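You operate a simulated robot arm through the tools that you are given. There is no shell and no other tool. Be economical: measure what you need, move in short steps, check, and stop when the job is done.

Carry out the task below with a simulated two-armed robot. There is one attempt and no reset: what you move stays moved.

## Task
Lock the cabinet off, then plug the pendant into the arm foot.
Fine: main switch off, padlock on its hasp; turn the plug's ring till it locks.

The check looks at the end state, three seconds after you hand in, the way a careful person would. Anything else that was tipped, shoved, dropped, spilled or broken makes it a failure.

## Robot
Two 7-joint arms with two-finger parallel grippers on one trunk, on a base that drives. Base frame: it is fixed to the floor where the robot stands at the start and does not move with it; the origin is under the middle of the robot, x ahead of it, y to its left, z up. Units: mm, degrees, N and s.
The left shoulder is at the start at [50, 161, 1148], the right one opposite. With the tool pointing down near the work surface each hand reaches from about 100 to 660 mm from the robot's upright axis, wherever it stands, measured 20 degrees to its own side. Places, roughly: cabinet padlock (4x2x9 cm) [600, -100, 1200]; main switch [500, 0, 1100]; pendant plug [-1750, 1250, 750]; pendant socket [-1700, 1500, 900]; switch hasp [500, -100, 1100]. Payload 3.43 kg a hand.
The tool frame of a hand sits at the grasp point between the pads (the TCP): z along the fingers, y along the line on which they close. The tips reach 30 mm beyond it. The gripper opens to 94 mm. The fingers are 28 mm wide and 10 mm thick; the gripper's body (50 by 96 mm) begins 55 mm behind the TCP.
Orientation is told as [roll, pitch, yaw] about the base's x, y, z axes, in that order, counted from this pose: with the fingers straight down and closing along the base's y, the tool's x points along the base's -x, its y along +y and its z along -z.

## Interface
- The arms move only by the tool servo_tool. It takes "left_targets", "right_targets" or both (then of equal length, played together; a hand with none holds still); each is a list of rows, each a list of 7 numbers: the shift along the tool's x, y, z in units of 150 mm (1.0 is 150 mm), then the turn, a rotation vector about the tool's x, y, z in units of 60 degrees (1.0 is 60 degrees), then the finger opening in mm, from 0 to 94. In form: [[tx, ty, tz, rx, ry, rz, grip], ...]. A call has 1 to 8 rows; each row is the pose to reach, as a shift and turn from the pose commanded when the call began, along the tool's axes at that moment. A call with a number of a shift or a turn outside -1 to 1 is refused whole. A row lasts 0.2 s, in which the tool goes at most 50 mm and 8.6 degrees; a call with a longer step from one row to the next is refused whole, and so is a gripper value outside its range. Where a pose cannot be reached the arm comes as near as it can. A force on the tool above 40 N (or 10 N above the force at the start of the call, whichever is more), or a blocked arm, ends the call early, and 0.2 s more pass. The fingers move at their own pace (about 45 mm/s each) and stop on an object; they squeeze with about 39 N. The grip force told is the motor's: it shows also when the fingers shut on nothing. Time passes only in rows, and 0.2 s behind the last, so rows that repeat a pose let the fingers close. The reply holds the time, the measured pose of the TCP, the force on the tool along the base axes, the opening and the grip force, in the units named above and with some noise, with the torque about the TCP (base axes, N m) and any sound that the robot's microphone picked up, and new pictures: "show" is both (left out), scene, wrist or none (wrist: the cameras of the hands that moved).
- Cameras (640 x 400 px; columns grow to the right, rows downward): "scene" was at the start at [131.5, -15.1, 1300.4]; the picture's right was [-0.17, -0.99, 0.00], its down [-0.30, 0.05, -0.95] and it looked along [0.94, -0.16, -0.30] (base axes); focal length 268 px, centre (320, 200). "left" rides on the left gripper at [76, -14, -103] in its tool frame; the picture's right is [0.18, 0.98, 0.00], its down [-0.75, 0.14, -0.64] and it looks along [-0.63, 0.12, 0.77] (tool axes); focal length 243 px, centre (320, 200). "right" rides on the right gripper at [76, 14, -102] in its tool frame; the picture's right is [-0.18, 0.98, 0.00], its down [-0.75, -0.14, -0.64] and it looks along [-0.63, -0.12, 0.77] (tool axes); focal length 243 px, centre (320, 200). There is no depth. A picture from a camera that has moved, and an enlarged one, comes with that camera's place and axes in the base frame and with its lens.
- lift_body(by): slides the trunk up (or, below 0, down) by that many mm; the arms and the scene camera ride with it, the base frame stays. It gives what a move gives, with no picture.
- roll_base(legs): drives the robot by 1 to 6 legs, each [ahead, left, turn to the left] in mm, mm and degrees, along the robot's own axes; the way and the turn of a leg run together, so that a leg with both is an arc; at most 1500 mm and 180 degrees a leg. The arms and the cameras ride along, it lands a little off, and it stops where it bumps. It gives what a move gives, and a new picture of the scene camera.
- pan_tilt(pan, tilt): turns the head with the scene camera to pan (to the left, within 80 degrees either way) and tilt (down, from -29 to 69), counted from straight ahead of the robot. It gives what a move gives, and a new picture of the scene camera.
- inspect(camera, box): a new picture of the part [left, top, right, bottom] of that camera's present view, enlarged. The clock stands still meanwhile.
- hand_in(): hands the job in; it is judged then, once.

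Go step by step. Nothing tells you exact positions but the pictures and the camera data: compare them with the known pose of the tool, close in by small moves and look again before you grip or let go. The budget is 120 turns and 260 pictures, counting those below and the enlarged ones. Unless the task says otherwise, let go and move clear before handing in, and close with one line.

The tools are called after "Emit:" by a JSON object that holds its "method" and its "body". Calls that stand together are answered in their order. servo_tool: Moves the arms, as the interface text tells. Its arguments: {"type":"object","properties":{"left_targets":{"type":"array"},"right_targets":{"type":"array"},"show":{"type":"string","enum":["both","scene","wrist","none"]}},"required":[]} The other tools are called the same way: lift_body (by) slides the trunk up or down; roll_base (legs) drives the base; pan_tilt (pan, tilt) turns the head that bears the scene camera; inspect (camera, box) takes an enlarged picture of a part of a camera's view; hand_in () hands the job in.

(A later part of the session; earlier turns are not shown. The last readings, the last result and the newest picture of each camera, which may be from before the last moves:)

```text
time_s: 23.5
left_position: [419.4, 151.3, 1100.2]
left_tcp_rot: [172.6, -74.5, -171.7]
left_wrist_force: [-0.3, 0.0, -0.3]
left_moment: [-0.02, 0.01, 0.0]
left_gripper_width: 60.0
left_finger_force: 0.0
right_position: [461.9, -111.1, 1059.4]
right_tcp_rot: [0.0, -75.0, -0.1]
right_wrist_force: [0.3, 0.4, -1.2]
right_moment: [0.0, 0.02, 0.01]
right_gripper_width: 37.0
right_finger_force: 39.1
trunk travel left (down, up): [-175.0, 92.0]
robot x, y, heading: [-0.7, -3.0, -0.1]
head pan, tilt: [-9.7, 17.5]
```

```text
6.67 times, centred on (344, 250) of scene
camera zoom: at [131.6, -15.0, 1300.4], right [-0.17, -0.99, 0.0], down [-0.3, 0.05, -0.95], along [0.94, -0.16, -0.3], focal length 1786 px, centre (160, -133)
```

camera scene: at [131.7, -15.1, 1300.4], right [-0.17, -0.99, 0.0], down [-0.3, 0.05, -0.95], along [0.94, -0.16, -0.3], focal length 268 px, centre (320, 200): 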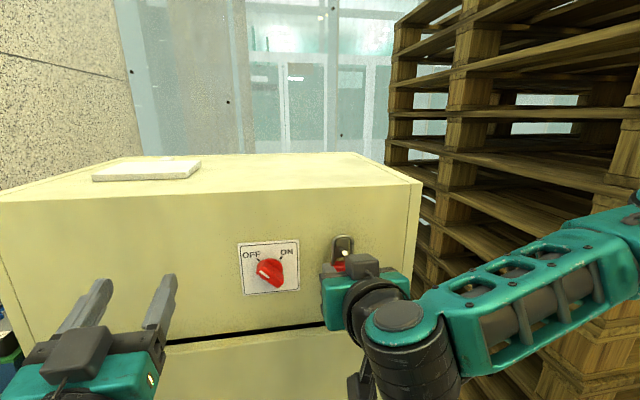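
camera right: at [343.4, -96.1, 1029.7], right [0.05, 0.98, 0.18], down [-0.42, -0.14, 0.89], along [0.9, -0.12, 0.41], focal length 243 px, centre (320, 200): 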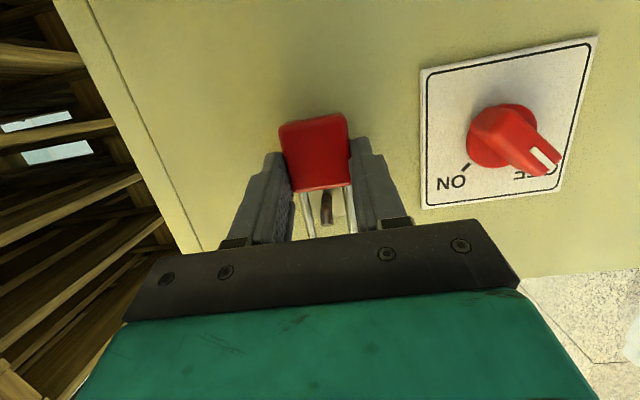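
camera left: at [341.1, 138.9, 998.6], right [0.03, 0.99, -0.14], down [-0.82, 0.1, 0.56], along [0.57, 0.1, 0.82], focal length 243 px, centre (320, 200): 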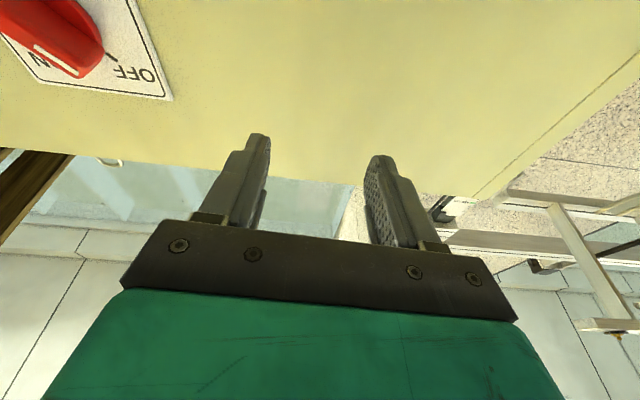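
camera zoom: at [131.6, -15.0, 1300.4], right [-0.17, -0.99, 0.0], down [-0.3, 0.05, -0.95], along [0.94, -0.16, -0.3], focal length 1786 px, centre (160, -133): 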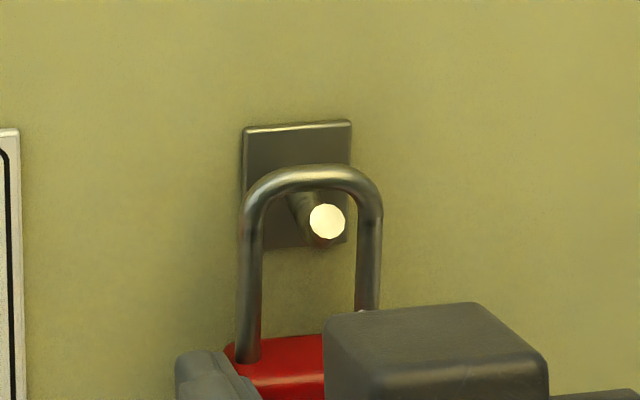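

There are a few mm still to go, so I'll lower in small steps and watch the force.

Emit:
{"method": "servo_tool", "body": {"right_targets": [[0.008, 0, 0.002, 0, 0, 0, 30], [0.016, 0, 0.004, 0, 0, 0, 30], [0.022, 0, 0.006, 0, 0, 0, 30]], "show": "none"}}

Emit:
{"method": "inspect", "body": {"camera": "scene", "box": [296, 220, 392, 280]}}

```text
time_s: 24.3
left_position: [419.2, 152.2, 1099.3]
left_tcp_rot: [172.6, -74.5, -171.6]
left_wrist_force: [-0.4, 0.9, -0.9]
left_moment: [-0.02, 0.01, 0.02]
left_gripper_width: 59.9
left_finger_force: 0.1
right_position: [461.9, -110.6, 1055.2]
right_tcp_rot: [0.0, -75.0, -0.1]
right_wrist_force: [0.1, -0.1, 0.1]
right_moment: [-0.02, 0.0, -0.04]
right_gripper_width: 37.0
right_finger_force: 39.2
trunk travel left (down, up): [-175.0, 92.0]
robot x, y, heading: [1.0, 1.8, -0.3]
head pan, tilt: [-9.7, 17.5]
```

```text
6.67 times, centred on (344, 250) of scene
camera zoom: at [131.6, -15.0, 1300.4], right [-0.17, -0.99, 0.0], down [-0.3, 0.05, -0.95], along [0.94, -0.16, -0.3], focal length 1786 px, centre (160, -133)
```

zoom: 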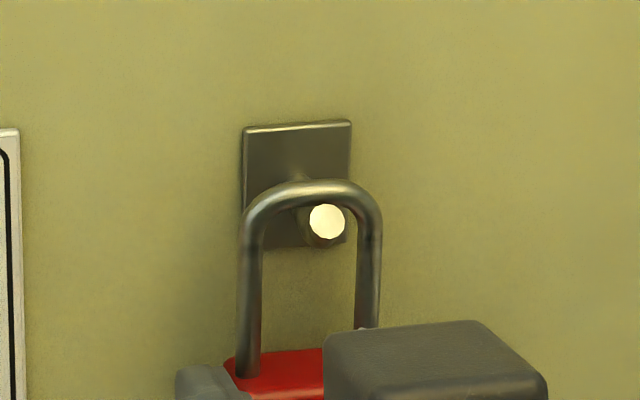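

Emit:
{"method": "servo_tool", "body": {"right_targets": [[0.007, 0, 0.002, 0, 0, 0, 30], [0.013, 0, 0.0035, 0, 0, 0, 30], [0.02, 0, 0.005, 0, 0, 0, 30]], "show": "none"}}

Emit:
{"method": "inspect", "body": {"camera": "scene", "box": [296, 220, 392, 280]}}

```text
time_s: 25.1
left_position: [417.7, 152.5, 1100.2]
left_tcp_rot: [172.7, -74.4, -171.6]
left_wrist_force: [-0.3, -0.2, 0.0]
left_moment: [0.0, 0.01, 0.02]
left_gripper_width: 60.0
left_finger_force: 0.0
right_position: [462.8, -109.5, 1053.5]
right_tcp_rot: [0.3, -75.4, -0.4]
right_wrist_force: [-2.7, -1.7, 9.5]
right_moment: [0.05, -0.32, -0.06]
right_gripper_width: 37.1
right_finger_force: 39.1
trunk travel left (down, up): [-175.0, 92.0]
robot x, y, heading: [1.6, -3.1, 0.1]
head pan, tilt: [-9.7, 17.5]
```

```text
6.67 times, centred on (344, 250) of scene
camera zoom: at [130.3, -15.1, 1300.8], right [-0.17, -0.99, 0.0], down [-0.3, 0.05, -0.95], along [0.94, -0.16, -0.3], focal length 1786 px, centre (160, -133)
```

zoom: 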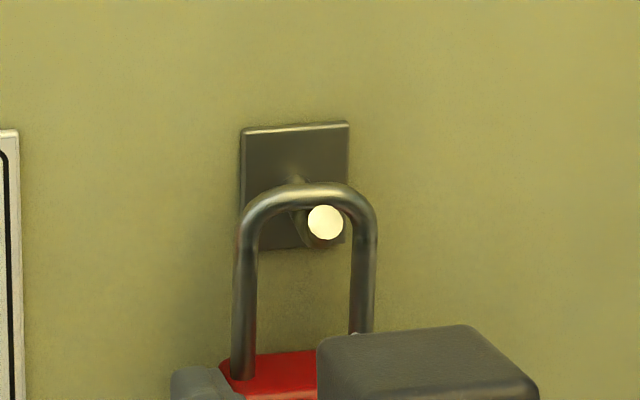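

Contact force is 9.5 N, so the shackle rests on the peg. I'll ease up 1.5 mm and open.

Emit:
{"method": "servo_tool", "body": {"right_targets": [[-0.01, 0, -0.003, 0, 0, 0, 36], [-0.01, 0, -0.003, 0, 0, 0, 42], [-0.01, 0, -0.003, 0, 0, 0, 52], [-0.01, 0, -0.003, 0, 0, 0, 64], [-0.01, 0, -0.003, 0, 0, 0, 74]], "show": "wrist"}}

Emit:
{"method": "inspect", "body": {"camera": "scene", "box": [296, 220, 392, 280]}}

```text
time_s: 26.3
left_position: [419.3, 153.2, 1099.3]
left_tcp_rot: [172.6, -74.6, -171.6]
left_wrist_force: [-0.2, 0.1, -0.3]
left_moment: [-0.01, 0.01, -0.02]
left_gripper_width: 60.1
left_finger_force: 0.0
right_position: [462.8, -110.4, 1053.2]
right_tcp_rot: [0.1, -74.9, -0.2]
right_wrist_force: [-0.6, 0.0, -0.8]
right_moment: [0.0, -0.01, -0.02]
right_gripper_width: 74.2
right_finger_force: 0.0
trunk travel left (down, up): [-175.0, 92.0]
robot x, y, heading: [-1.8, 1.4, 0.1]
head pan, tilt: [-9.7, 17.5]
camera right: at [343.9, -95.6, 1007.1], right [0.05, 0.98, 0.18], down [-0.43, -0.14, 0.89], along [0.9, -0.12, 0.41], focal length 243 px, centre (320, 200)
```

right: 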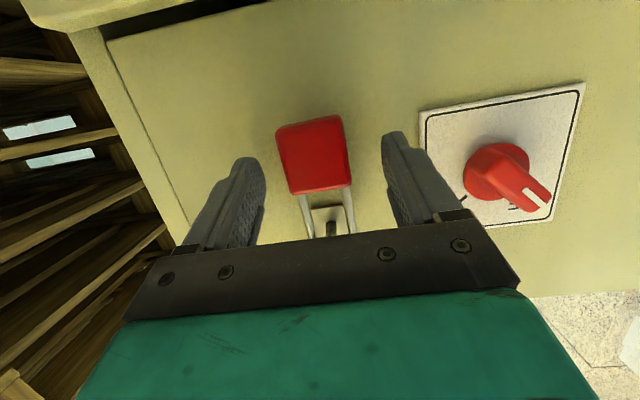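

```text
6.67 times, centred on (344, 250) of scene
camera zoom: at [131.5, -15.0, 1300.4], right [-0.17, -0.99, 0.0], down [-0.3, 0.05, -0.95], along [0.94, -0.16, -0.3], focal length 1786 px, centre (160, -133)
```

zoom: 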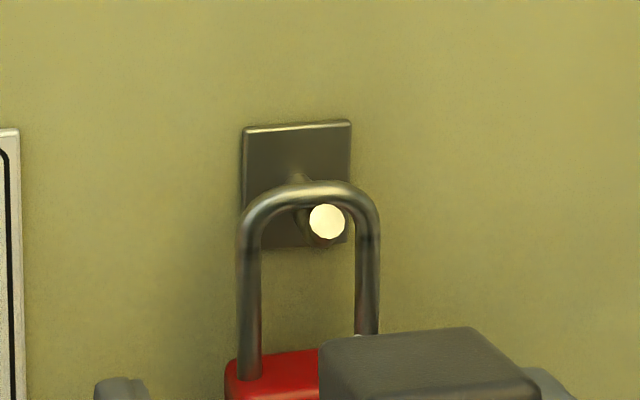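

The padlock hangs on the peg. I'll retreat straight back, then aside.

Emit:
{"method": "servo_tool", "body": {"right_targets": [[0.02, 0, -0.08, 0, 0, 0, 80], [0.045, 0, -0.165, 0, 0, 0, 80], [0.066, 0, -0.245, 0, 0, 0, 80], [0.066, -0.2, -0.245, 0, 0, 0, 80], [0.066, -0.4, -0.245, 0, 0, 0, 80], [0.066, -0.6, -0.245, 0, 0, 0, 80]], "show": "scene"}}

Emit:
{"method": "inspect", "body": {"camera": "scene", "box": [230, 220, 390, 320]}}

```text
time_s: 27.7
left_position: [418.5, 150.2, 1098.6]
left_tcp_rot: [172.4, -74.3, -171.4]
left_wrist_force: [-0.6, -0.8, 1.0]
left_moment: [-0.02, 0.01, 0.04]
left_gripper_width: 60.0
left_finger_force: 0.0
right_position: [449.1, -177.0, 1070.8]
right_tcp_rot: [0.1, -74.7, -0.6]
right_wrist_force: [-0.3, -0.5, 0.7]
right_moment: [0.0, 0.01, 0.05]
right_gripper_width: 80.0
right_finger_force: 0.0
right hand out of reach, approached as far as the arm can: row 4, 5, 6
trunk travel left (down, up): [-175.0, 92.0]
robot x, y, heading: [-0.1, -0.4, 0.1]
head pan, tilt: [-9.7, 17.5]
camera scene: at [130.9, -16.4, 1300.5], right [-0.17, -0.99, 0.0], down [-0.3, 0.05, -0.95], along [0.94, -0.16, -0.3], focal length 268 px, centre (320, 200)
```

scene: 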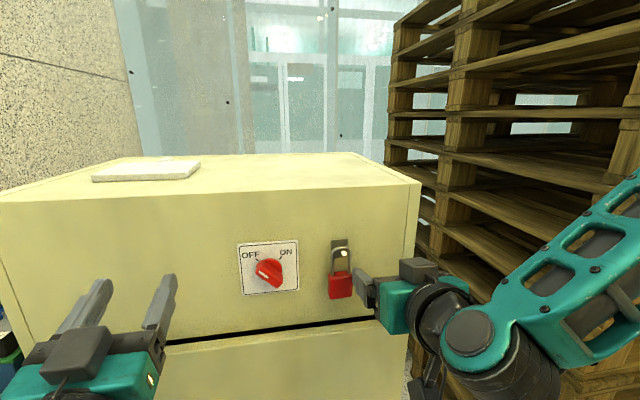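

```text
4.00 times, centred on (310, 270) of scene
camera zoom: at [130.9, -16.4, 1300.5], right [-0.17, -0.99, 0.0], down [-0.3, 0.05, -0.95], along [0.94, -0.16, -0.3], focal length 1072 px, centre (360, -80)
```

zoom: 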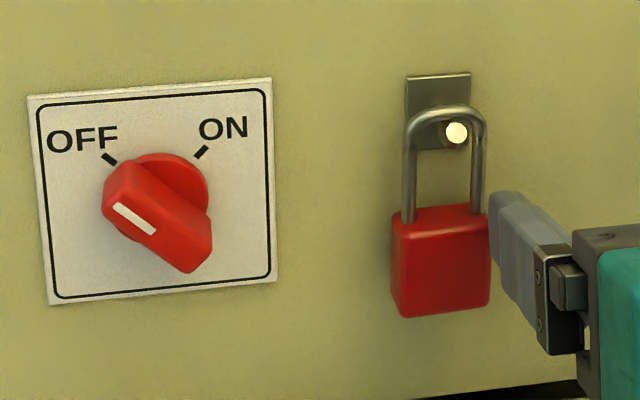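

The padlock hangs and the switch is OFF. The right finger is close to the padlock, so I'll roll the base straight back to clear it.

Emit:
{"method": "roll_base", "body": {"legs": [[-250, 0, 0]]}}

Emit:
{"method": "inspect", "body": {"camera": "scene", "box": [240, 160, 400, 260]}}

```text
time_s: 29.6
left_position: [166.1, 151.4, 1099.2]
left_tcp_rot: [172.6, -74.5, -171.7]
left_wrist_force: [-1.1, 0.2, 0.1]
left_moment: [0.0, 0.02, 0.02]
left_gripper_width: 60.0
left_finger_force: 0.0
right_position: [194.4, -176.3, 1071.2]
right_tcp_rot: [-0.3, -74.7, -0.3]
right_wrist_force: [-1.0, 0.2, 0.9]
right_moment: [0.03, -0.02, 0.01]
right_gripper_width: 80.2
right_finger_force: 0.0
trunk travel left (down, up): [-175.0, 92.0]
robot x, y, heading: [-254.6, 0.9, -0.1]
head pan, tilt: [-9.7, 17.5]
camera scene: at [-122.9, -15.0, 1300.5], right [-0.17, -0.99, 0.0], down [-0.3, 0.05, -0.95], along [0.94, -0.16, -0.3], focal length 268 px, centre (320, 200)
```

scene: 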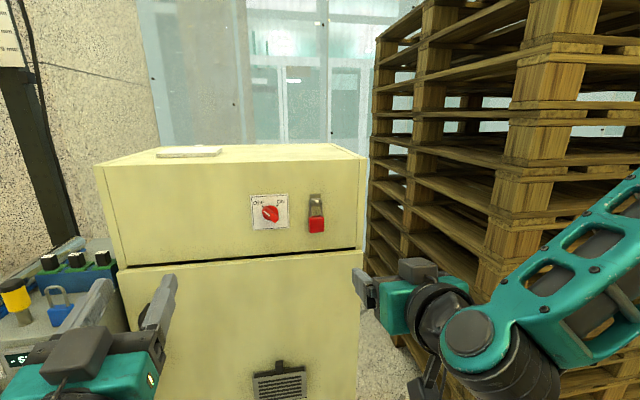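

```text
4.00 times, centred on (320, 210) of scene
camera zoom: at [-122.9, -15.0, 1300.5], right [-0.17, -0.99, 0.0], down [-0.3, 0.05, -0.95], along [0.94, -0.16, -0.3], focal length 1072 px, centre (320, 160)
```

zoom: 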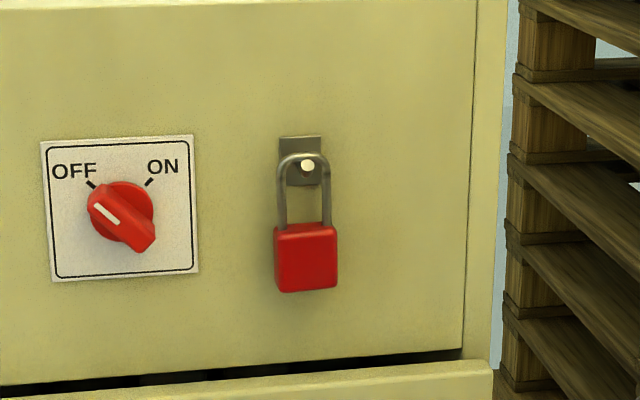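

The cabinet is locked off. Now I'll look left for the pendant.

Emit:
{"method": "pan_tilt", "body": {"pan": 80, "tilt": 20}}

```text
time_s: 31.2
left_position: [166.1, 151.8, 1099.9]
left_tcp_rot: [172.7, -74.5, -171.8]
left_wrist_force: [-1.0, 0.2, 0.1]
left_moment: [-0.02, -0.01, -0.03]
left_gripper_width: 60.2
left_finger_force: 0.1
right_position: [195.8, -176.1, 1070.7]
right_tcp_rot: [-0.3, -74.6, -0.2]
right_wrist_force: [0.5, 0.2, -1.0]
right_moment: [0.03, 0.01, 0.02]
right_gripper_width: 80.0
right_finger_force: 0.0
trunk travel left (down, up): [-175.0, 92.0]
robot x, y, heading: [-254.3, 0.2, -0.2]
head pan, tilt: [80.0, 20.0]
camera scene: at [-198.0, 92.6, 1296.4], right [0.98, -0.18, 0.0], down [-0.06, -0.34, -0.94], along [0.17, 0.93, -0.34], focal length 268 px, centre (320, 200)
```

scene: 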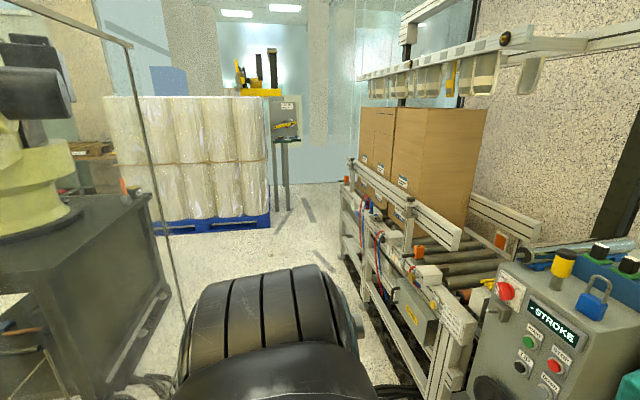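

The pedestal with another robot arm (the "arm foot") is to the rear-left. I'll turn left 130° in place to face it.

Emit:
{"method": "pan_tilt", "body": {"pan": 0, "tilt": 20}}

Emit:
{"method": "roll_base", "body": {"legs": [[0, 0, 130]]}}

```text
time_s: 32.7
left_position: [165.1, 151.2, 1098.2]
left_tcp_rot: [172.6, -74.5, -171.6]
left_wrist_force: [0.2, 0.4, -0.1]
left_moment: [-0.03, -0.01, 0.0]
left_gripper_width: 60.0
left_finger_force: 0.0
right_position: [195.2, -175.5, 1071.7]
right_tcp_rot: [-0.3, -74.6, -0.2]
right_wrist_force: [0.9, -0.7, 1.1]
right_moment: [0.0, 0.03, 0.01]
right_gripper_width: 79.9
right_finger_force: 0.0
trunk travel left (down, up): [-175.0, 92.0]
robot x, y, heading: [-249.7, -3.0, 0.2]
head pan, tilt: [0.0, 20.0]
camera scene: at [-121.3, 0.8, 1296.4], right [0.0, -1.0, 0.0], down [-0.34, 0.0, -0.94], along [0.94, 0.0, -0.34], focal length 268 px, centre (320, 200)
```

scene: 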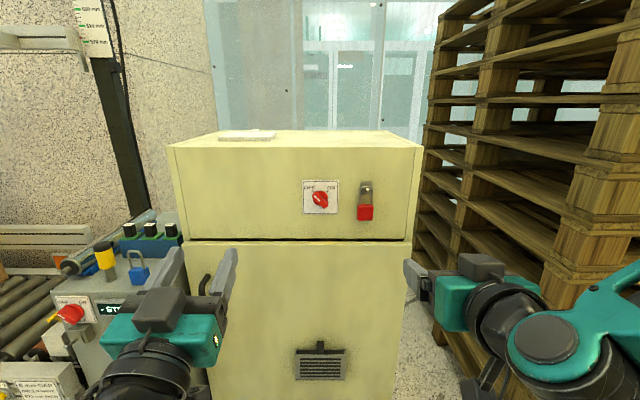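

```text
time_s: 36.8
left_position: [-434.5, 411.3, 1115.8]
left_tcp_rot: [176.1, -72.1, -81.0]
left_wrist_force: [0.0, 0.7, -0.7]
left_moment: [0.02, 0.0, -0.01]
left_gripper_width: 59.8
left_finger_force: 0.1
right_position: [-114.1, 467.2, 1070.4]
right_tcp_rot: [-0.3, -74.6, 94.4]
right_wrist_force: [0.2, -0.3, -0.1]
right_moment: [0.0, -0.01, 0.03]
right_gripper_width: 80.0
right_finger_force: 0.1
trunk travel left (down, up): [-175.0, 92.0]
robot x, y, heading: [-255.8, 4.0, 94.0]
head pan, tilt: [0.0, 20.0]
stopped in leg 1: the robot was blocked; the commanded pose is now the measured one
camera scene: at [-264.7, 139.5, 1296.0], right [1.0, 0.08, 0.0], down [0.03, -0.34, -0.94], along [-0.07, 0.94, -0.34], focal length 268 px, centre (320, 200)
```

scene: 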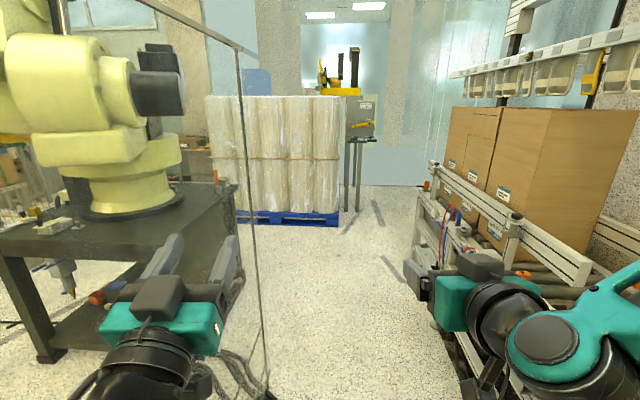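

The turn stopped at 94°: a transparent guard panel stands along x≈-580, ending near y≈1005. I'll look around to find the way to the arm's table.

Emit:
{"method": "pan_tilt", "body": {"pan": 75, "tilt": 20}}

Emit:
{"method": "pan_tilt", "body": {"pan": 40, "tilt": 20}}

```text
time_s: 38.3
left_position: [-433.4, 414.3, 1114.4]
left_tcp_rot: [175.7, -72.3, -80.5]
left_wrist_force: [-0.8, -0.5, 1.0]
left_moment: [0.0, 0.01, -0.04]
left_gripper_width: 59.8
left_finger_force: 0.1
right_position: [-113.4, 468.4, 1069.5]
right_tcp_rot: [-0.3, -74.4, 94.2]
right_wrist_force: [0.4, -1.3, 0.0]
right_moment: [-0.01, 0.01, 0.0]
right_gripper_width: 80.0
right_finger_force: 0.1
trunk travel left (down, up): [-175.0, 92.0]
robot x, y, heading: [-257.4, 3.4, 94.2]
head pan, tilt: [75.0, 20.0]
camera scene: at [-348.6, 65.6, 1296.0], right [0.18, 0.98, -0.01], down [0.34, -0.07, -0.94], along [-0.92, 0.17, -0.34], focal length 268 px, centre (320, 200)
```

scene: 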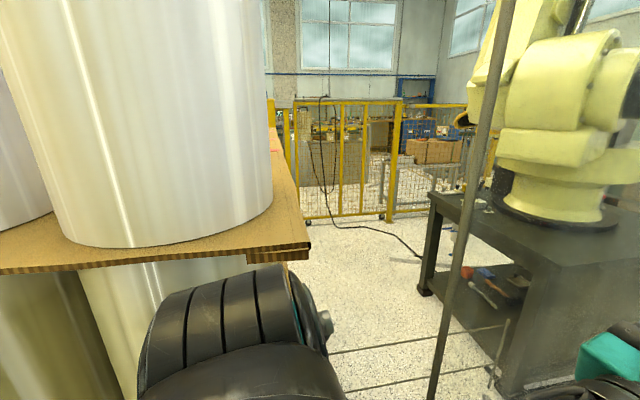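

```text
time_s: 39.3
left_position: [-435.1, 415.1, 1114.1]
left_tcp_rot: [175.6, -72.3, -80.4]
left_wrist_force: [0.2, 0.0, -0.1]
left_moment: [-0.01, 0.01, 0.01]
left_gripper_width: 59.9
left_finger_force: 0.0
right_position: [-112.0, 468.1, 1069.4]
right_tcp_rot: [-0.2, -74.5, 94.2]
right_wrist_force: [0.5, -0.1, 0.1]
right_moment: [-0.01, -0.02, 0.02]
right_gripper_width: 79.9
right_finger_force: 0.1
trunk travel left (down, up): [-175.0, 92.0]
robot x, y, heading: [-249.7, 3.8, 94.6]
head pan, tilt: [40.0, 20.0]
camera scene: at [-322.3, 114.9, 1295.8], right [0.71, 0.7, 0.0], down [0.24, -0.25, -0.94], along [-0.66, 0.67, -0.35], focal length 268 px, centre (320, 200)
```

scene: 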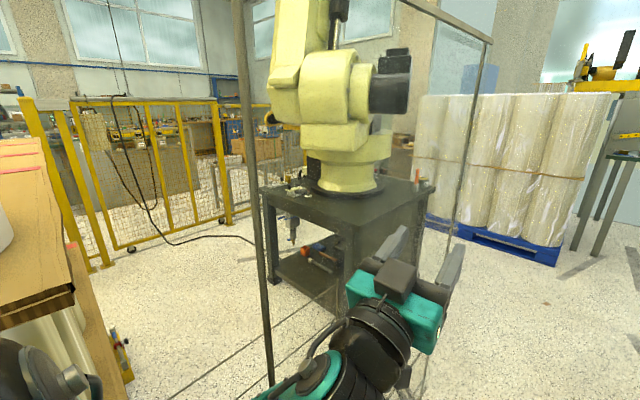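

The guard panel spans x≈-570, y 260–1005, with a pallet of rolls closing the south side. The table is about x -1730..-960, y 1000..1950, and plug and socket are on its west side, so I'll go round the north. First I'll sidestep right and straighten, then drive ahead.

Emit:
{"method": "roll_base", "body": {"legs": [[0, -90, -4.5], [1100, 0, 0]]}}

```text
time_s: 46.1
left_position: [-319.2, 1550.3, 1116.1]
left_tcp_rot: [175.5, -72.2, -84.6]
left_wrist_force: [0.5, 0.0, -0.1]
left_moment: [-0.02, 0.03, 0.0]
left_gripper_width: 60.2
left_finger_force: 0.0
right_position: [7.4, 1579.8, 1070.5]
right_tcp_rot: [-0.2, -74.7, 90.1]
right_wrist_force: [-1.0, -0.5, -0.2]
right_moment: [-0.01, 0.02, -0.02]
right_gripper_width: 80.0
right_finger_force: 0.1
trunk travel left (down, up): [-175.0, 92.0]
robot x, y, heading: [-170.1, 1125.8, 90.1]
head pan, tilt: [40.0, 20.0]
camera scene: at [-228.2, 1242.6, 1296.4], right [0.76, 0.65, 0.0], down [0.22, -0.26, -0.94], along [-0.61, 0.72, -0.34], focal length 268 px, centre (320, 200)
```

scene: 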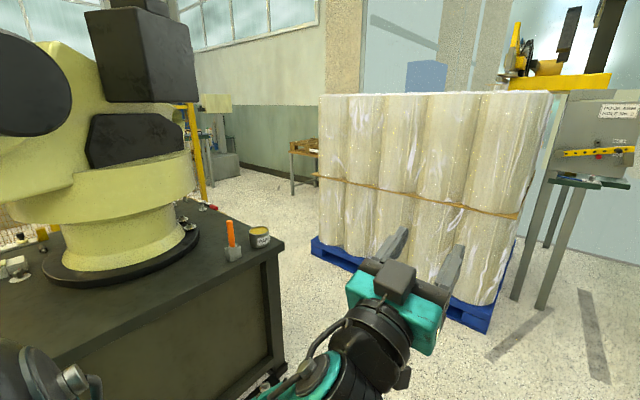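

The north passage between table (y≈1910) and wrapped rolls (y≈2870) is about 950 wide. I'll move up a bit, turn to face west, then slide north to y≈2390.

Emit:
{"method": "roll_base", "body": {"legs": [[330, 0, 0], [0, 0, 90]]}}

Emit:
{"method": "pan_tilt", "body": {"pan": 0, "tilt": 25}}

```text
time_s: 52.1
left_position: [-584.0, 1299.9, 1116.1]
left_tcp_rot: [175.6, -72.2, 6.1]
left_wrist_force: [-1.0, 0.3, 0.4]
left_moment: [0.04, 0.02, 0.01]
left_gripper_width: 60.0
left_finger_force: 0.1
right_position: [-620.9, 1625.0, 1069.9]
right_tcp_rot: [-0.3, -74.7, -179.1]
right_wrist_force: [-0.8, 0.3, 0.1]
right_moment: [0.01, -0.02, 0.01]
right_gripper_width: 79.7
right_finger_force: 0.2
trunk travel left (down, up): [-175.0, 92.0]
robot x, y, heading: [-166.4, 1457.8, -179.0]
head pan, tilt: [40.0, 20.0]
camera scene: at [-279.0, 1396.9, 1296.4], right [-0.66, 0.75, 0.0], down [0.26, 0.22, -0.94], along [-0.71, -0.62, -0.34], focal length 268 px, centre (320, 200)
```

scene: 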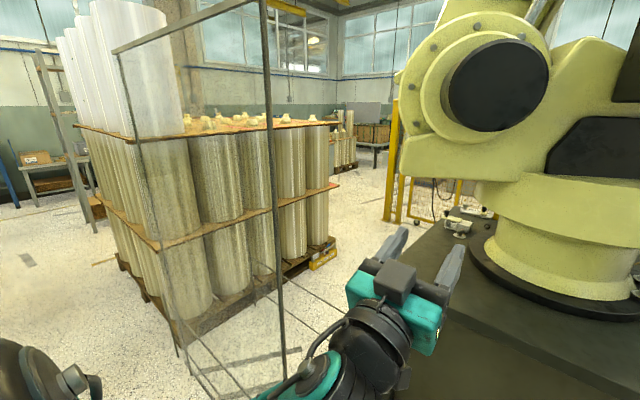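

```text
time_s: 53.2
left_position: [-585.5, 1300.5, 1115.9]
left_tcp_rot: [175.6, -72.2, 6.1]
left_wrist_force: [-0.7, 0.2, -0.4]
left_moment: [-0.01, 0.01, 0.02]
left_gripper_width: 60.0
left_finger_force: 0.1
right_position: [-619.8, 1626.1, 1072.1]
right_tcp_rot: [-0.3, -74.7, -179.2]
right_wrist_force: [0.2, -0.1, -0.9]
right_moment: [-0.01, -0.04, -0.01]
right_gripper_width: 80.0
right_finger_force: 0.0
trunk travel left (down, up): [-175.0, 92.0]
robot x, y, heading: [-169.1, 1458.5, -179.1]
head pan, tilt: [0.0, 25.0]
camera scene: at [-300.8, 1456.3, 1288.4], right [-0.02, 1.0, 0.0], down [0.42, 0.01, -0.91], along [-0.91, -0.02, -0.42], focal length 268 px, centre (320, 200)
```

scene: 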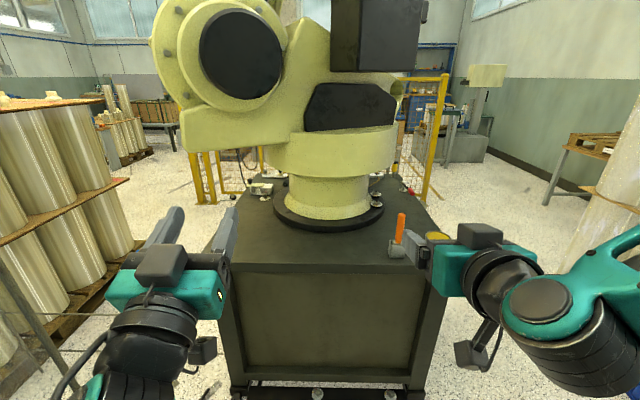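

The yellow fence is at x≈-3000, so there's about 1.2 m free west of the table. I'll slide north, then drive west.

Emit:
{"method": "roll_base", "body": {"legs": [[0, -930, -1], [700, 0, 0]]}}

```text
time_s: 61.0
left_position: [-592.6, 2218.4, 1114.3]
left_tcp_rot: [176.6, -72.2, 4.1]
left_wrist_force: [0.4, 0.3, -0.1]
left_moment: [0.0, -0.01, 0.0]
left_gripper_width: 60.4
left_finger_force: 0.1
right_position: [-620.8, 2542.9, 1073.2]
right_tcp_rot: [-3.2, -74.7, -177.2]
right_wrist_force: [0.0, -0.6, 0.2]
right_moment: [0.04, 0.01, 0.0]
right_gripper_width: 79.8
right_finger_force: 0.0
trunk travel left (down, up): [-175.0, 92.0]
robot x, y, heading: [-174.7, 2374.0, 179.7]
head pan, tilt: [0.0, 25.0]
stopped in leg 1: the robot was blocked; the commanded pose is now the measured one
camera scene: at [-304.3, 2367.4, 1288.7], right [0.0, 1.0, 0.01], down [0.42, 0.0, -0.91], along [-0.91, 0.01, -0.42], focal length 268 px, centre (320, 200)
```

scene: 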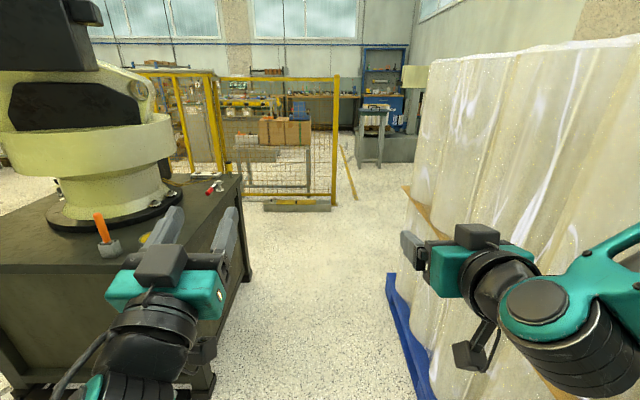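

The right elbow touched the wrapped rolls. I'll step away south 70 mm, then stretch both hands forward to narrow the elbows.

Emit:
{"method": "roll_base", "body": {"legs": [[0, 70, 0]]}}

Emit:
{"method": "servo_tool", "body": {"right_targets": [[0, 0.05, 0.16, 0, 0, 0, 80], [0, 0.1, 0.32, 0, 0, 0, 80], [0, 0.15, 0.48, 0, 0, 0, 80], [0, 0.2, 0.64, 0, 0, 0, 80], [0, 0.25, 0.8, 0, 0, 0, 80], [0, 0.3, 0.96, 0, 0, 0, 80]], "left_targets": [[0, -0.05, 0.16, 0, 0, 0, 60], [0, -0.1, 0.32, 0, 0, 0, 60], [0, -0.15, 0.48, 0, 0, 0, 60], [0, -0.2, 0.64, 0, 0, 0, 60], [0, -0.2, 0.8, 0, 0, 0, 60], [0, -0.2, 0.96, 0, 0, 0, 60]], "show": "scene"}}

```text
time_s: 62.3
left_position: [-594.1, 2155.5, 1115.8]
left_tcp_rot: [175.8, -72.2, 4.8]
left_wrist_force: [0.5, -0.7, -0.3]
left_moment: [0.0, -0.02, -0.01]
left_gripper_width: 60.3
left_finger_force: 0.0
right_position: [-620.9, 2478.1, 1070.4]
right_tcp_rot: [-1.4, -74.6, -178.9]
right_wrist_force: [-0.6, -0.2, -0.7]
right_moment: [0.0, -0.02, 0.0]
right_gripper_width: 80.2
right_finger_force: 0.2
trunk travel left (down, up): [-175.0, 92.0]
robot x, y, heading: [-172.4, 2304.8, 179.6]
head pan, tilt: [0.0, 25.0]
camera scene: at [-306.1, 2303.8, 1288.3], right [0.0, 1.0, 0.0], down [0.42, 0.0, -0.91], along [-0.91, 0.0, -0.42], focal length 268 px, centre (320, 200)
```

scene: 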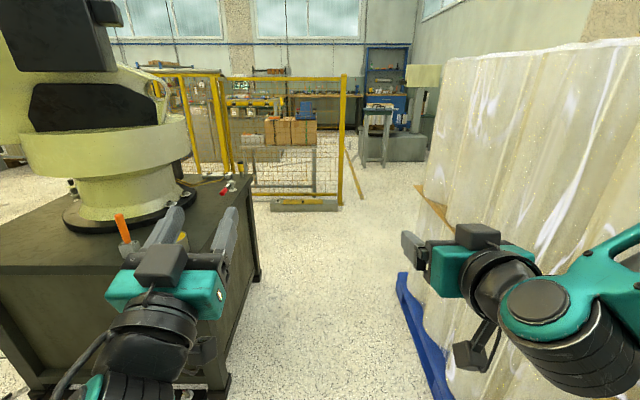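

```text
time_s: 63.7
left_position: [-731.1, 2184.1, 1157.8]
left_tcp_rot: [175.5, -72.2, 4.9]
left_wrist_force: [0.8, -0.1, 0.3]
left_moment: [0.01, 0.01, 0.02]
left_gripper_width: 59.9
left_finger_force: 0.0
right_position: [-759.4, 2432.3, 1032.5]
right_tcp_rot: [-1.4, -74.6, -179.0]
right_wrist_force: [-0.9, -0.4, -1.1]
right_moment: [0.04, 0.01, 0.02]
right_gripper_width: 79.8
right_finger_force: 0.1
trunk travel left (down, up): [-175.0, 92.0]
robot x, y, heading: [-174.5, 2305.6, 179.7]
head pan, tilt: [0.0, 25.0]
camera scene: at [-306.5, 2304.2, 1288.2], right [0.0, 1.0, 0.0], down [0.42, 0.0, -0.91], along [-0.91, 0.0, -0.42], focal length 268 px, centre (320, 200)
```

scene: 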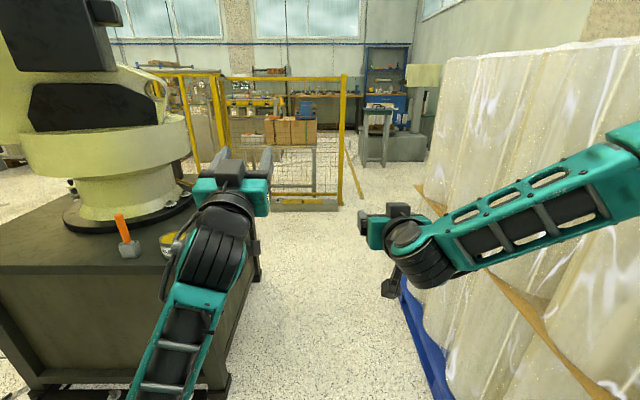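

Now there's clearance on both sides. I'll drive west to x≈-1500 first.

Emit:
{"method": "roll_base", "body": {"legs": [[1350, 0, 0]]}}

```text
time_s: 70.4
left_position: [-2066.2, 2166.0, 1159.6]
left_tcp_rot: [175.6, -72.3, 6.0]
left_wrist_force: [-0.5, 0.2, 0.2]
left_moment: [0.02, 0.03, 0.0]
left_gripper_width: 59.8
left_finger_force: 0.1
right_position: [-2099.0, 2414.3, 1032.3]
right_tcp_rot: [-1.3, -74.6, -177.9]
right_wrist_force: [-0.1, -0.2, -0.8]
right_moment: [0.02, -0.01, 0.0]
right_gripper_width: 80.3
right_finger_force: 0.1
trunk travel left (down, up): [-175.0, 92.0]
robot x, y, heading: [-1513.3, 2296.8, -179.3]
head pan, tilt: [0.0, 25.0]
camera scene: at [-1643.6, 2294.4, 1288.3], right [-0.01, 1.0, 0.0], down [0.42, 0.01, -0.91], along [-0.91, -0.01, -0.42], focal length 268 px, centre (320, 200)
```

scene: 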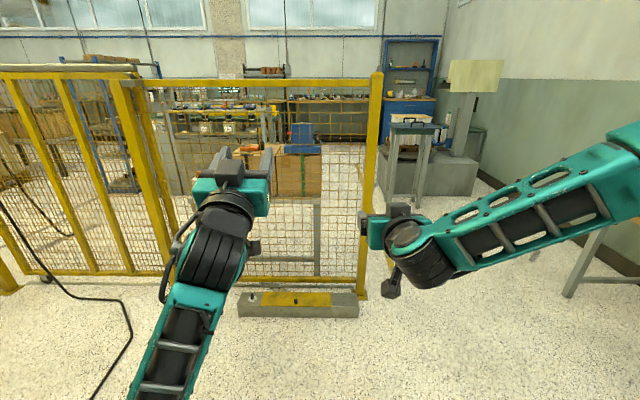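

Emit:
{"method": "pan_tilt", "body": {"pan": 75, "tilt": 30}}

Emit:
{"method": "pan_tilt", "body": {"pan": 40, "tilt": 35}}

```text
time_s: 71.9
left_position: [-2067.0, 2165.7, 1159.6]
left_tcp_rot: [175.6, -72.1, 6.0]
left_wrist_force: [-0.2, -0.4, -0.2]
left_moment: [0.01, -0.01, 0.02]
left_gripper_width: 59.7
left_finger_force: 0.1
right_position: [-2098.7, 2414.3, 1033.1]
right_tcp_rot: [-1.3, -74.7, -177.9]
right_wrist_force: [0.5, -0.3, -0.2]
right_moment: [0.0, 0.02, 0.0]
right_gripper_width: 80.0
right_finger_force: 0.1
trunk travel left (down, up): [-175.0, 92.0]
robot x, y, heading: [-1509.2, 2298.0, -179.0]
head pan, tilt: [75.0, 30.0]
camera scene: at [-1573.5, 2208.1, 1280.4], right [-0.97, 0.24, 0.0], down [0.12, 0.48, -0.87], along [-0.21, -0.84, -0.5], focal length 268 px, centre (320, 200)
```

scene: 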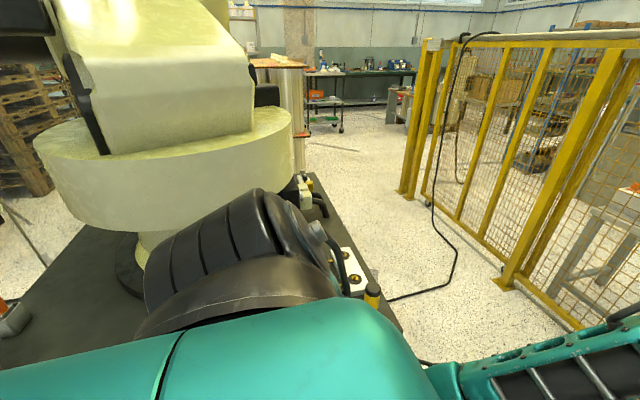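

```text
time_s: 72.9
left_position: [-2066.5, 2165.1, 1159.2]
left_tcp_rot: [175.6, -72.2, 6.0]
left_wrist_force: [-0.4, 0.7, 0.1]
left_moment: [-0.02, 0.0, 0.01]
left_gripper_width: 60.1
left_finger_force: 0.1
right_position: [-2099.5, 2413.6, 1032.7]
right_tcp_rot: [-1.3, -74.6, -177.9]
right_wrist_force: [-0.7, 0.5, 0.2]
right_moment: [-0.01, -0.01, -0.01]
right_gripper_width: 80.0
right_finger_force: 0.1
trunk travel left (down, up): [-175.0, 92.0]
robot x, y, heading: [-1514.5, 2293.8, -179.1]
head pan, tilt: [40.0, 35.0]
camera scene: at [-1617.9, 2238.1, 1272.6], right [-0.65, 0.76, 0.0], down [0.43, 0.38, -0.82], along [-0.62, -0.54, -0.57], focal length 268 px, centre (320, 200)
```

scene: 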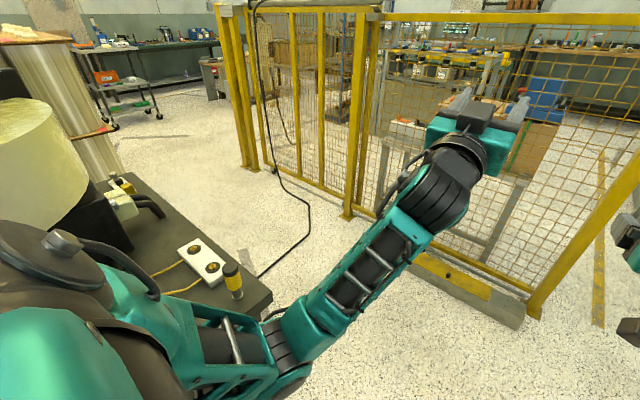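

Cable lies on the floor from about (-2870,990) to (-2180,1280), and the table's west side is otherwise free. I'll go west to x≈-2200, turn left to face the table from the north-west, then look.

Emit:
{"method": "roll_base", "body": {"legs": [[680, 0, 0], [0, 0, 150]]}}

Emit:
{"method": "pan_tilt", "body": {"pan": -40, "tilt": 25}}

```text
time_s: 82.6
left_position: [-1670.6, 2069.4, 1159.3]
left_tcp_rot: [175.7, -72.2, 150.4]
left_wrist_force: [-0.3, -0.5, -0.4]
left_moment: [0.01, 0.0, 0.01]
left_gripper_width: 60.0
left_finger_force: 0.0
right_position: [-1788.8, 1848.1, 1033.0]
right_tcp_rot: [-1.4, -74.7, -33.6]
right_wrist_force: [-0.1, -0.2, 0.7]
right_moment: [0.02, -0.03, 0.0]
right_gripper_width: 79.7
right_finger_force: 0.1
trunk travel left (down, up): [-175.0, 92.0]
robot x, y, heading: [-2195.3, 2287.3, -34.9]
head pan, tilt: [40.0, 35.0]
camera scene: at [-2077.1, 2272.4, 1272.6], right [0.09, -1.0, 0.0], down [-0.57, -0.05, -0.82], along [0.82, 0.07, -0.57], focal length 268 px, centre (320, 200)
```

scene: 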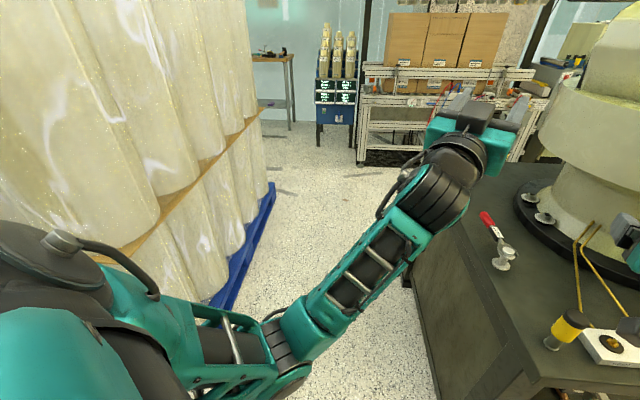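

```text
time_s: 84.1
left_position: [-1669.9, 2069.1, 1159.2]
left_tcp_rot: [175.6, -72.2, 150.4]
left_wrist_force: [-0.5, 0.3, 1.0]
left_moment: [-0.01, 0.0, 0.0]
left_gripper_width: 60.0
left_finger_force: 0.0
right_position: [-1787.6, 1846.5, 1034.2]
right_tcp_rot: [-1.3, -74.6, -33.6]
right_wrist_force: [-0.3, 0.1, -0.5]
right_moment: [0.0, 0.0, 0.0]
right_gripper_width: 80.0
right_finger_force: 0.1
trunk travel left (down, up): [-175.0, 92.0]
robot x, y, heading: [-2197.6, 2285.6, -35.1]
head pan, tilt: [-40.0, 25.0]
camera scene: at [-2140.5, 2175.4, 1288.3], right [-0.96, -0.26, 0.0], down [-0.11, 0.41, -0.91], along [0.24, -0.87, -0.42], focal length 268 px, centre (320, 200)
```

scene: 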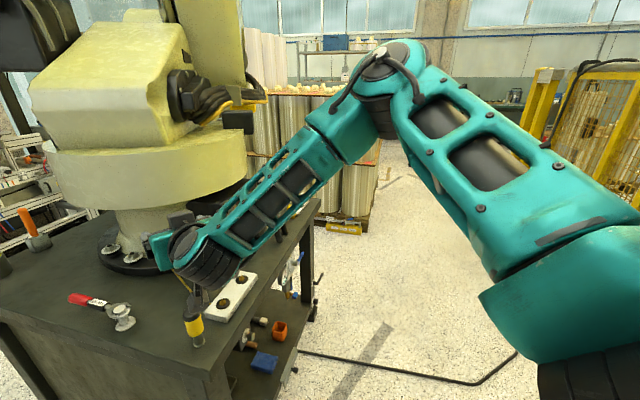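

I'll retract the hands to clear the view and make the slide south safe.

Emit:
{"method": "servo_tool", "body": {"right_targets": [[0, -0.05, -0.16, 0, 0, 0, 80], [0, -0.1, -0.32, 0, 0, 0, 80], [0, -0.15, -0.48, 0, 0, 0, 80], [0, -0.2, -0.64, 0, 0, 0, 80], [0, -0.25, -0.8, 0, 0, 0, 80], [0, -0.3, -0.96, 0, 0, 0, 80]], "left_targets": [[0, 0.05, -0.16, 0, 0, 0, 60], [0, 0.1, -0.32, 0, 0, 0, 60], [0, 0.15, -0.48, 0, 0, 0, 60], [0, 0.2, -0.64, 0, 0, 0, 60], [0, 0.2, -0.8, 0, 0, 0, 60], [0, 0.2, -0.96, 0, 0, 0, 60]], "show": "none"}}

Emit:
{"method": "roll_base", "body": {"legs": [[120, -440, 10]]}}

```text
time_s: 85.5
left_position: [-1761.7, 2173.1, 1123.4]
left_tcp_rot: [169.5, -70.6, 156.8]
left_wrist_force: [0.2, -0.1, 0.5]
left_moment: [-0.02, 0.0, 0.0]
left_gripper_width: 60.0
left_finger_force: 0.0
right_position: [-1926.7, 1892.2, 1069.1]
right_tcp_rot: [-1.4, -74.6, -33.7]
right_wrist_force: [0.1, 0.9, -0.4]
right_moment: [0.01, -0.01, -0.01]
right_gripper_width: 80.1
right_finger_force: 0.1
trunk travel left (down, up): [-175.0, 92.0]
robot x, y, heading: [-2198.6, 2285.6, -35.0]
head pan, tilt: [-40.0, 25.0]
```

```text
time_s: 90.0
left_position: [-1863.0, 1804.3, 1120.1]
left_tcp_rot: [169.2, -71.1, 166.9]
left_wrist_force: [0.2, 1.0, -0.8]
left_moment: [0.04, 0.02, 0.0]
left_gripper_width: 60.1
left_finger_force: 0.0
right_position: [-1978.5, 1499.9, 1068.7]
right_tcp_rot: [-1.4, -74.5, -23.9]
right_wrist_force: [0.3, 0.3, -0.3]
right_moment: [0.01, 0.01, 0.03]
right_gripper_width: 80.1
right_finger_force: 0.0
trunk travel left (down, up): [-175.0, 92.0]
robot x, y, heading: [-2311.3, 1841.2, -25.4]
head pan, tilt: [-40.0, 25.0]
camera scene: at [-2237.5, 1743.6, 1288.3], right [-0.91, -0.42, 0.0], down [-0.18, 0.38, -0.91], along [0.38, -0.82, -0.42], focal length 268 px, centre (320, 200)
```

scene: 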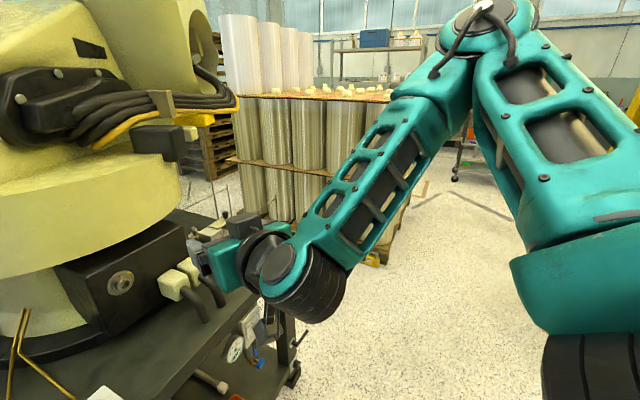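

The black box on the arm foot carries a round socket at about (-1682,1528,900). I'll centre the view.

Emit:
{"method": "pan_tilt", "body": {"pan": -5, "tilt": 40}}

```text
time_s: 91.0
left_position: [-1863.0, 1805.9, 1119.5]
left_tcp_rot: [168.9, -71.2, 167.1]
left_wrist_force: [-0.8, -0.4, 0.3]
left_moment: [-0.02, 0.0, -0.02]
left_gripper_width: 59.9
left_finger_force: 0.1
right_position: [-1978.2, 1501.2, 1069.6]
right_tcp_rot: [-1.5, -74.5, -23.7]
right_wrist_force: [-0.1, 0.6, -0.3]
right_moment: [0.01, -0.03, -0.03]
right_gripper_width: 80.0
right_finger_force: 0.0
trunk travel left (down, up): [-175.0, 92.0]
robot x, y, heading: [-2309.6, 1845.3, -25.3]
head pan, tilt: [-5.0, 40.0]
camera scene: at [-2202.8, 1784.6, 1265.0], right [-0.5, -0.87, 0.0], down [-0.56, 0.32, -0.77], along [0.66, -0.38, -0.64], focal length 268 px, centre (320, 200)
```

scene: 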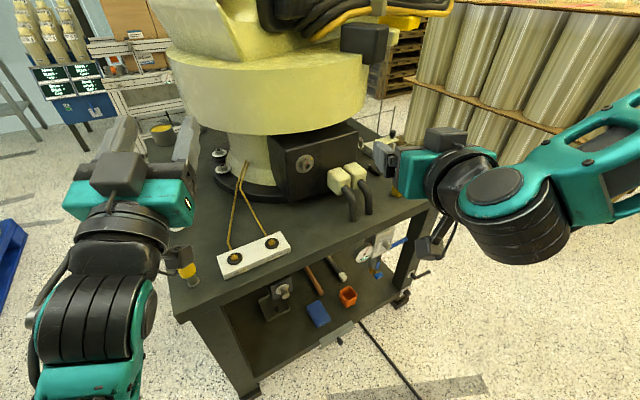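

Socket faces west toward me. I'll move closer to about (-2220,1560), raising the right hand out of the way first.

Emit:
{"method": "servo_tool", "body": {"right_targets": [[-0.15, -0.1, 0, 0, 0, 0, 80], [-0.3, -0.2, 0, 0, 0, 0, 80], [-0.45, -0.3, 0, 0, 0, 0, 80], [-0.6, -0.4, 0, 0, 0, 0, 80]], "show": "none"}}

Emit:
{"method": "roll_base", "body": {"legs": [[200, -218, 0]]}}

Emit:
{"method": "pan_tilt", "body": {"pan": -20, "tilt": 45}}

```text
time_s: 92.0
left_position: [-1863.6, 1804.2, 1119.8]
left_tcp_rot: [169.0, -71.2, 167.0]
left_wrist_force: [-0.2, -0.7, 0.0]
left_moment: [0.0, 0.02, -0.04]
left_gripper_width: 60.1
left_finger_force: 0.1
right_position: [-1983.8, 1436.8, 1154.4]
right_tcp_rot: [-1.5, -74.6, -23.6]
right_wrist_force: [-0.2, 0.0, 0.7]
right_moment: [0.03, 0.0, 0.01]
right_gripper_width: 80.0
right_finger_force: 0.0
trunk travel left (down, up): [-175.0, 92.0]
robot x, y, heading: [-2314.1, 1842.6, -24.9]
head pan, tilt: [-5.0, 40.0]
```

```text
time_s: 94.5
left_position: [-1777.2, 1523.8, 1119.5]
left_tcp_rot: [168.9, -71.1, 167.4]
left_wrist_force: [0.1, 0.1, 0.0]
left_moment: [0.01, -0.02, 0.01]
left_gripper_width: 59.9
left_finger_force: 0.1
right_position: [-1894.4, 1156.2, 1154.6]
right_tcp_rot: [-1.4, -74.6, -23.7]
right_wrist_force: [0.0, 0.2, 0.4]
right_moment: [0.0, 0.01, -0.02]
right_gripper_width: 80.1
right_finger_force: 0.1
trunk travel left (down, up): [-175.0, 92.0]
robot x, y, heading: [-2223.9, 1560.5, -24.9]
head pan, tilt: [-5.0, 40.0]
camera scene: at [-2116.1, 1502.9, 1265.0], right [-0.5, -0.87, 0.0], down [-0.56, 0.32, -0.77], along [0.66, -0.38, -0.64], focal length 268 px, centre (320, 200)
```

scene: 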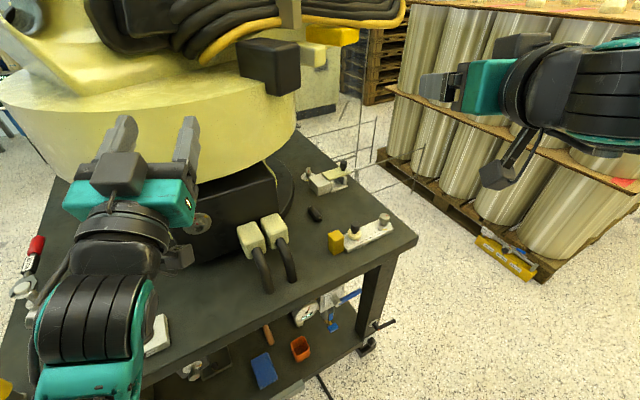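

```text
time_s: 95.3
left_position: [-1776.3, 1525.2, 1118.3]
left_tcp_rot: [168.9, -71.1, 167.5]
left_wrist_force: [0.1, 0.1, -0.5]
left_moment: [0.02, 0.0, -0.03]
left_gripper_width: 60.1
left_finger_force: 0.0
right_position: [-1895.8, 1156.2, 1154.2]
right_tcp_rot: [-1.4, -74.6, -23.6]
right_wrist_force: [0.2, -0.4, -0.1]
right_moment: [0.03, 0.05, 0.0]
right_gripper_width: 80.1
right_finger_force: 0.1
trunk travel left (down, up): [-175.0, 92.0]
robot x, y, heading: [-2221.8, 1559.1, -24.8]
head pan, tilt: [-20.0, 45.0]
camera scene: at [-2132.2, 1488.1, 1257.8], right [-0.71, -0.71, 0.0], down [-0.5, 0.5, -0.71], along [0.5, -0.5, -0.71], focal length 268 px, centre (320, 200)
```

scene: 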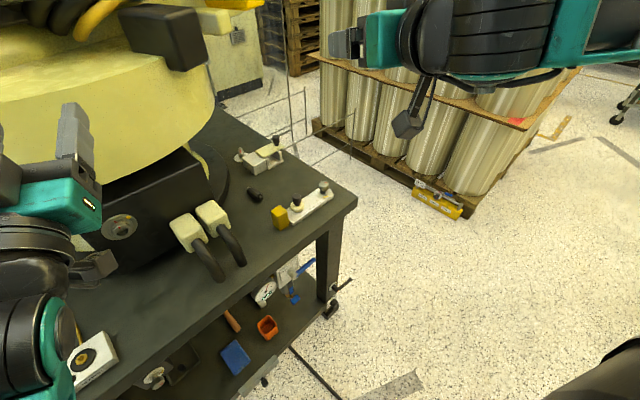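

Emit:
{"method": "inspect", "body": {"camera": "scene", "box": [225, 140, 353, 220]}}

Emit:
{"method": "inspect", "body": {"camera": "scene", "box": [80, 180, 272, 300]}}

Emit:
{"method": "inspect", "body": {"camera": "scene", "box": [180, 240, 372, 360]}}

```text
5.00 times, centred on (289, 180) of scene
camera zoom: at [-2132.2, 1488.1, 1257.8], right [-0.71, -0.71, 0.0], down [-0.5, 0.5, -0.71], along [0.5, -0.5, -0.71], focal length 1340 px, centre (475, 300)
```

zoom: 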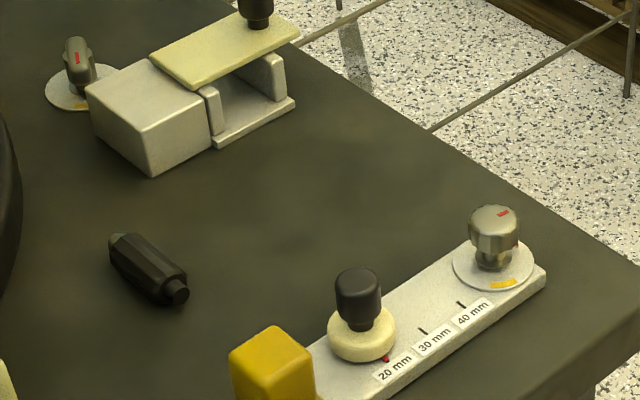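

```text
3.33 times, centred on (176, 240) of scene
camera zoom: at [-2132.2, 1488.1, 1257.8], right [-0.71, -0.71, 0.0], down [-0.5, 0.5, -0.71], along [0.5, -0.5, -0.71], focal length 893 px, centre (800, 67)
```

zoom: 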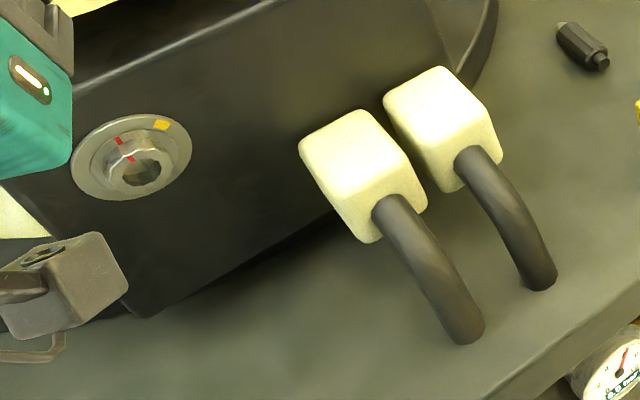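

```text
3.33 times, centred on (276, 300) of scene
camera zoom: at [-2132.2, 1488.1, 1257.8], right [-0.71, -0.71, 0.0], down [-0.5, 0.5, -0.71], along [0.5, -0.5, -0.71], focal length 893 px, centre (467, -133)
```

zoom: 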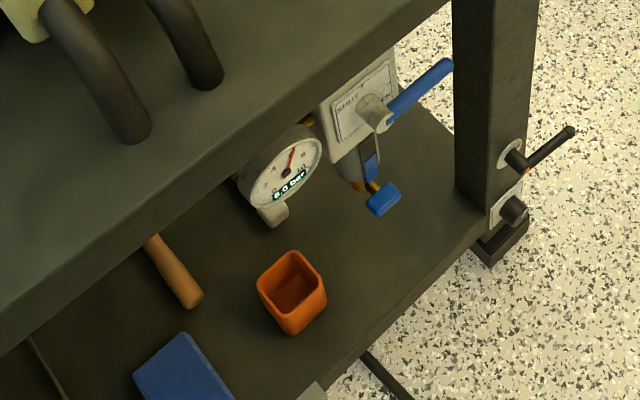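

Emit:
{"method": "inspect", "body": {"camera": "scene", "box": [248, 175, 344, 235]}}

```text
6.67 times, centred on (296, 205) of scene
camera zoom: at [-2132.2, 1488.1, 1257.8], right [-0.71, -0.71, 0.0], down [-0.5, 0.5, -0.71], along [0.5, -0.5, -0.71], focal length 1786 px, centre (480, 167)
```

zoom: 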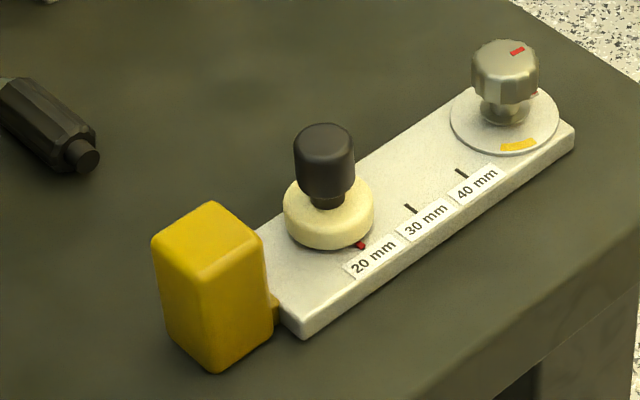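

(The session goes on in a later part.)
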